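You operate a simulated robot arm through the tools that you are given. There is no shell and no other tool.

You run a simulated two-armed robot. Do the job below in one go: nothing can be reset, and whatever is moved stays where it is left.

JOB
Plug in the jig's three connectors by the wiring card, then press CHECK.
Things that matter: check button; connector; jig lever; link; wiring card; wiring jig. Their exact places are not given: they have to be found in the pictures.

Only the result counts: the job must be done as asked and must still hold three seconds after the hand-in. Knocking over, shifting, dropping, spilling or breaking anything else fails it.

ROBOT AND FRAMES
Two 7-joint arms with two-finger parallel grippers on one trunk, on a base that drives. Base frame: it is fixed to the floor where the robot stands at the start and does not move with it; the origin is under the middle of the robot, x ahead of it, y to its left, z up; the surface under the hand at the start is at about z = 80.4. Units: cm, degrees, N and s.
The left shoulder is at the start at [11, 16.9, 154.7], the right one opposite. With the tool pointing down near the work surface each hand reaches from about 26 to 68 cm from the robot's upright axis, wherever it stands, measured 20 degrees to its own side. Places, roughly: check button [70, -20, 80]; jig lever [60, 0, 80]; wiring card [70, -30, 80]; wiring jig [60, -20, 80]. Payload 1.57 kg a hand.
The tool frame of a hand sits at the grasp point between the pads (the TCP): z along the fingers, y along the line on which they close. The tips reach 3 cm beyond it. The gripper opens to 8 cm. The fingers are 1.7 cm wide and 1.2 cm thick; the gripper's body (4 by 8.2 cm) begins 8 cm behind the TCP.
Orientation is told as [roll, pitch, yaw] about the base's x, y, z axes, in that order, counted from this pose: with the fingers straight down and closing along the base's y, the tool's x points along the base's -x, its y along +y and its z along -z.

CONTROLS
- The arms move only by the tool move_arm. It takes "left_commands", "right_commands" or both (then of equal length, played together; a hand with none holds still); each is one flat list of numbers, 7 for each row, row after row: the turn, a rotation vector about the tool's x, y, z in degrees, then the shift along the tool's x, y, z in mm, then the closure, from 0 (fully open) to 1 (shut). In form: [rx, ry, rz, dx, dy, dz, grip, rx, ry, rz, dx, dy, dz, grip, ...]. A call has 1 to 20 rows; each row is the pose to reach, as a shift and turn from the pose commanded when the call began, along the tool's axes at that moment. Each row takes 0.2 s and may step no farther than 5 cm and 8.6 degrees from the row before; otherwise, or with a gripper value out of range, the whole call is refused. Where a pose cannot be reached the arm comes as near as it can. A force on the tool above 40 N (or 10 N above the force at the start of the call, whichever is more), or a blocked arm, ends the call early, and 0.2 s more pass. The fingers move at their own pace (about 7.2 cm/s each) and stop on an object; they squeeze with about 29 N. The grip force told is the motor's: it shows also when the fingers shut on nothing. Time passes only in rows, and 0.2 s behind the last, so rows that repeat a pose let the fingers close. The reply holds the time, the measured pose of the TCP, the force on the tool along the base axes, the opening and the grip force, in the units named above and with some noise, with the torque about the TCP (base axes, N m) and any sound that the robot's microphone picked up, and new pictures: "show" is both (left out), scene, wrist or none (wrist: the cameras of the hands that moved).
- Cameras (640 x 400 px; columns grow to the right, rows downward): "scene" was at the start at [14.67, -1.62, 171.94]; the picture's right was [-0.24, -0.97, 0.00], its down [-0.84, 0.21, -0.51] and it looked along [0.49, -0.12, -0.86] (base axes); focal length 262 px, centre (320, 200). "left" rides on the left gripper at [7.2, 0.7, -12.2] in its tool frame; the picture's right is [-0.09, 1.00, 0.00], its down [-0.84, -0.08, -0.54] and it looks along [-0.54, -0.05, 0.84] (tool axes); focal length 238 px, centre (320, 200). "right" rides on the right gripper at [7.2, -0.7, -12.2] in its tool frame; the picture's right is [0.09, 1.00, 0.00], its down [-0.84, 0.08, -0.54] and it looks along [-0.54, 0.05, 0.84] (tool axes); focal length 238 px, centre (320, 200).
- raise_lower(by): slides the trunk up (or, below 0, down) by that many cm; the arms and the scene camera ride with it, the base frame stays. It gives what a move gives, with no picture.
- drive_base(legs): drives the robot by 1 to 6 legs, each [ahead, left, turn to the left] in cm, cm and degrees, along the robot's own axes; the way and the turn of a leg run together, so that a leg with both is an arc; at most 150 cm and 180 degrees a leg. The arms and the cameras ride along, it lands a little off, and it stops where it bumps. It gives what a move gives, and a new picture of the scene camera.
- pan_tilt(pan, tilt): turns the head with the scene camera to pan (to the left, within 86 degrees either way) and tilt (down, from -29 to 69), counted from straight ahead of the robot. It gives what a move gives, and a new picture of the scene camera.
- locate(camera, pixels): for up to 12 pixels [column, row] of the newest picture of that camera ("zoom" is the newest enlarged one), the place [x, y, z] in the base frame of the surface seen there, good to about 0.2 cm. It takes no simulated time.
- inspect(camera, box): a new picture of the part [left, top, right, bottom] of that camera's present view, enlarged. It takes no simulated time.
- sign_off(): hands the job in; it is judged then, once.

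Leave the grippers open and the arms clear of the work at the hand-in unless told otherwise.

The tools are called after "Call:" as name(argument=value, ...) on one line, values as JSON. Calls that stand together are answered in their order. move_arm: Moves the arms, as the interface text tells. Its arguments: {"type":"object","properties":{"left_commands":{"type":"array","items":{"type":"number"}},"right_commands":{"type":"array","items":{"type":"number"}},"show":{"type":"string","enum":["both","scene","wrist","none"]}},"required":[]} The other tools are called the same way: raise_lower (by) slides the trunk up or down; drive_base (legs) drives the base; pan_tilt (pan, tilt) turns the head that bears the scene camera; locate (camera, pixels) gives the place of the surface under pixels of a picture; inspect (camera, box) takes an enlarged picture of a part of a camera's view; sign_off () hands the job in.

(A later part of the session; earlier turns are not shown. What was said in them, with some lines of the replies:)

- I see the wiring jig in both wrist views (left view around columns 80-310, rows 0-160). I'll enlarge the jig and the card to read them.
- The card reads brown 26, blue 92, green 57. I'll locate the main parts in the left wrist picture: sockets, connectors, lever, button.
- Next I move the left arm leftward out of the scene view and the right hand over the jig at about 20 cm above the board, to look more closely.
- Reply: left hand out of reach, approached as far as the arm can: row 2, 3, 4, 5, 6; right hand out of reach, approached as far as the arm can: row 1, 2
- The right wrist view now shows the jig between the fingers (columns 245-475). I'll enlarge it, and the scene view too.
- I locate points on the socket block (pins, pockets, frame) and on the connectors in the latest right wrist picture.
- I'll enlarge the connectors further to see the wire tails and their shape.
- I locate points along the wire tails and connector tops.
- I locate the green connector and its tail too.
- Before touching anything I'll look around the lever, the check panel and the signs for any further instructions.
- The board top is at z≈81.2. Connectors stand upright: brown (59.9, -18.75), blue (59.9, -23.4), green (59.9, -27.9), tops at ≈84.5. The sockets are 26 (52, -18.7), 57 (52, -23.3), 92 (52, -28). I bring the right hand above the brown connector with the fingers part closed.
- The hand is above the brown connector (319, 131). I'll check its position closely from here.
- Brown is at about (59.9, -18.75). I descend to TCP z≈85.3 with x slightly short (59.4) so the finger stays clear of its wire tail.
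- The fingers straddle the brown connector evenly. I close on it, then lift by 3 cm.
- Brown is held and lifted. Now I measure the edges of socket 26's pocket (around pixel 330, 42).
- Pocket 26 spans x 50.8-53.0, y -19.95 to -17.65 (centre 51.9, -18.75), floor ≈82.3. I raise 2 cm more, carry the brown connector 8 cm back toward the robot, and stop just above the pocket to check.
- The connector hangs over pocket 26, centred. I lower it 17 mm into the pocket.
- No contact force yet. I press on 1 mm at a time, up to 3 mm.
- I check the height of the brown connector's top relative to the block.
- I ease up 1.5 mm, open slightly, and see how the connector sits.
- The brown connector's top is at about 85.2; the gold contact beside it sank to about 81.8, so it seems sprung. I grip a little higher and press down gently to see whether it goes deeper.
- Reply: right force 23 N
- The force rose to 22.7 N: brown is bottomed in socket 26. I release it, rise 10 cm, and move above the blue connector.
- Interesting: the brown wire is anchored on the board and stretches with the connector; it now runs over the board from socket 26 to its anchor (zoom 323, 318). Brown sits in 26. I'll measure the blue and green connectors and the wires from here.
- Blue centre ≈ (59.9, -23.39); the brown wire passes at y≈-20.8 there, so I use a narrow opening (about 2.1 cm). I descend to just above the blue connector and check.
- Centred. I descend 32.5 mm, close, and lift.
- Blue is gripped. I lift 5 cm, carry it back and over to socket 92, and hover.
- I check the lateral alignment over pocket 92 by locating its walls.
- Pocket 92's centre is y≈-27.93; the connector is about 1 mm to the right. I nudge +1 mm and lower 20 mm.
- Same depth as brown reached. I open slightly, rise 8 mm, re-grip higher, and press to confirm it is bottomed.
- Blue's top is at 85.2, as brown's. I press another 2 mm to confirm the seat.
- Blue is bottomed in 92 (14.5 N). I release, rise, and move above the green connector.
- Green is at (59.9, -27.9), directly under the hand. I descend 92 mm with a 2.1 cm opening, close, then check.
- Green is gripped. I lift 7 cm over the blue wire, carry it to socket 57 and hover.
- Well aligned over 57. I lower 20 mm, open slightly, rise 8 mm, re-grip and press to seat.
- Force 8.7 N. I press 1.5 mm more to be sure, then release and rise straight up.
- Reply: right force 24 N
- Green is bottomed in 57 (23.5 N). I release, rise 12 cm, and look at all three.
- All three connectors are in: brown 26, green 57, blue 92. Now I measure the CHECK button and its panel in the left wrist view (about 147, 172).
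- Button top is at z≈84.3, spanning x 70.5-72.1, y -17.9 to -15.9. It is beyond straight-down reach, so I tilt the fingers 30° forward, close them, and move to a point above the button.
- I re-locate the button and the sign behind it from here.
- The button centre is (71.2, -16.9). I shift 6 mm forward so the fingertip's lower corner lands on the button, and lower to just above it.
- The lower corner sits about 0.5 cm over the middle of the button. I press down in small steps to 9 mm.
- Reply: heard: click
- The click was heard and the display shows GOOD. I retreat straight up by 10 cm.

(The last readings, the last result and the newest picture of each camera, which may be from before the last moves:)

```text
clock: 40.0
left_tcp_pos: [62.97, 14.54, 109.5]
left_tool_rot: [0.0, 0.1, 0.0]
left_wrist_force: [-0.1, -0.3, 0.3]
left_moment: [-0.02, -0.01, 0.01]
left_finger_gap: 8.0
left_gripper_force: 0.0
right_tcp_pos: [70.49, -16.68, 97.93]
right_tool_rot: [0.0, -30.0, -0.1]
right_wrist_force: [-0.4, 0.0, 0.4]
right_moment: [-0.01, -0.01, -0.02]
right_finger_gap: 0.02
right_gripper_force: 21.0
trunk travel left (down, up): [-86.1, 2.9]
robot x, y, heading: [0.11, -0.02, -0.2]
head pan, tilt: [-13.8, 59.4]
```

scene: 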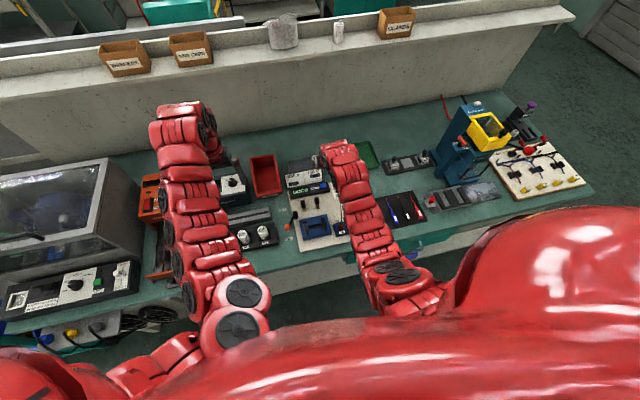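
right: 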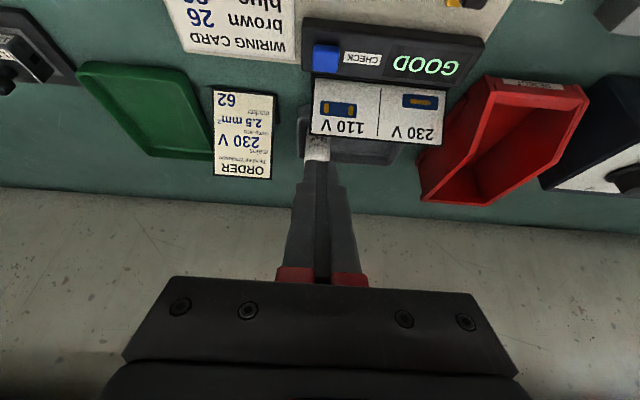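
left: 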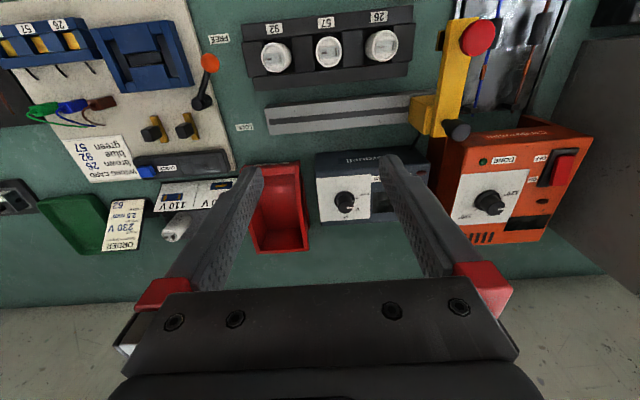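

Now I un-tilt, back away to the right of the jig, higher up, and open the gripper.

Call:
move_arm(right_commands=[0, 5, 0, 15, -33, -24, 1, 0, 10, 0, 30, -66, -48, 1, 0, 15, 0, 45, -100, -72, 1, 0, 20, 0, 60, -133, -96, 0.5, 0, 25, 0, 75, -166, -120, 0, 0, 30, 0, 90, -200, -144, 0, 0, 30, 0, 90, -200, -144, 0])

Call:
inspect(camera="scene", box=[270, 150, 390, 260])

Call:
inspect(camera="left", box=[0, 0, 250, 200])

```text
clock: 41.6
left_tcp_pos: [62.97, 14.38, 109.51]
left_tool_rot: [0.0, 0.2, -0.1]
left_wrist_force: [-0.5, 0.2, 0.4]
left_moment: [0.02, -0.02, 0.0]
left_finger_gap: 8.01
left_gripper_force: 0.1
right_tcp_pos: [55.24, -37.06, 106.01]
right_tool_rot: [0.0, 0.0, 0.1]
right_wrist_force: [0.4, 0.2, 0.6]
right_moment: [0.0, -0.01, 0.03]
right_finger_gap: 8.01
right_gripper_force: 0.1
trunk travel left (down, up): [-86.1, 2.9]
robot x, y, heading: [0.22, -0.19, 0.1]
head pan, tilt: [-13.8, 59.4]
```

scene: 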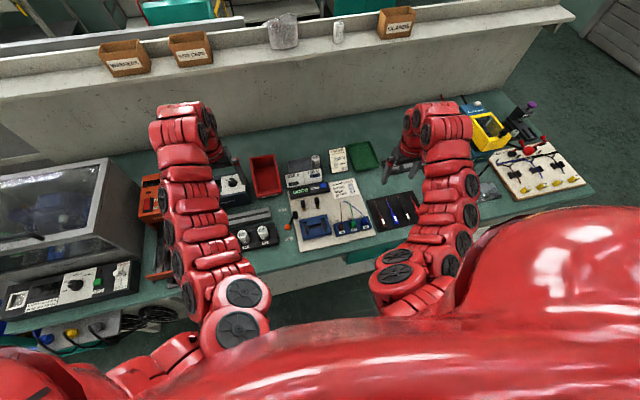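
right: 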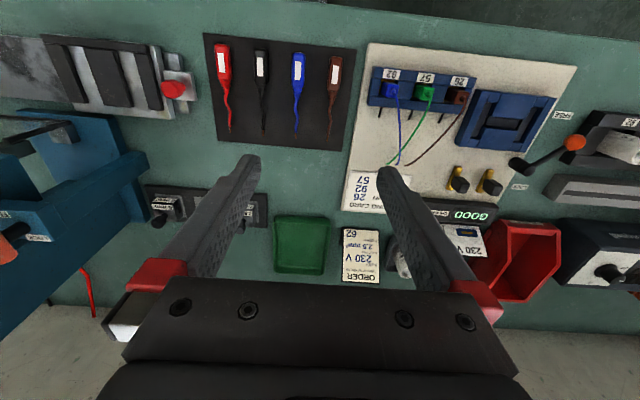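

```text
3.64 times, centred on (330, 205) of scene
```

zoom: 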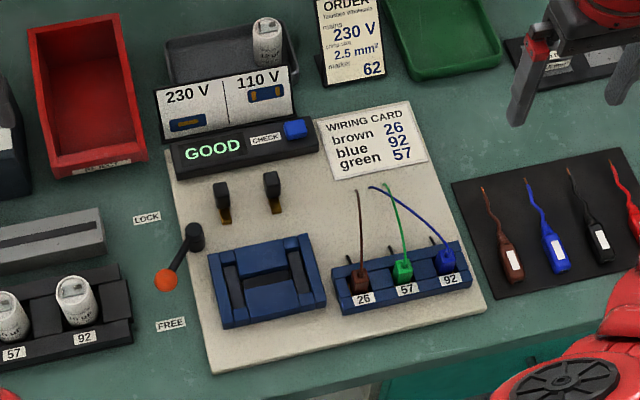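

```text
2.00 times, centred on (125, 100) of left
```

zoom: 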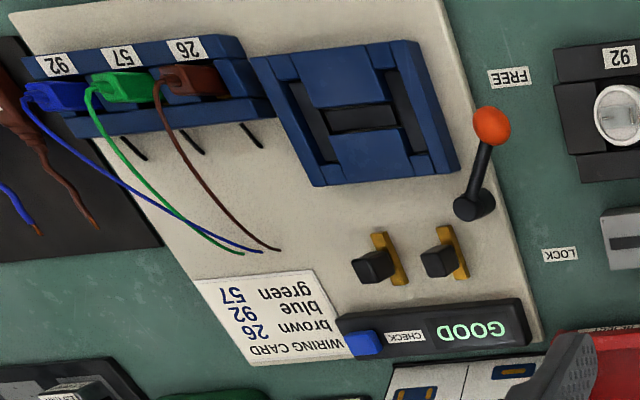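

The display still reads GOOD. Brown is in 26, green in 57 and blue in 92. Links and lever are untouched, both grippers are open, and both arms are clear of the work. I hand the job in.

Call:
sign_off()

```text
The job is handed in.
```

The three connectors are plugged in by the wiring card: brown in 26, blue in 92 and green in 57. I pressed CHECK, heard it click, and the jig's display read GOOD. It still read GOOD just before I handed the job in.

I left the jig lever at FREE and did not touch the two links, since neither was needed for a GOOD result. Nothing else looked moved or knocked over in the last pictures. Both grippers are open and both arms are clear of the work.
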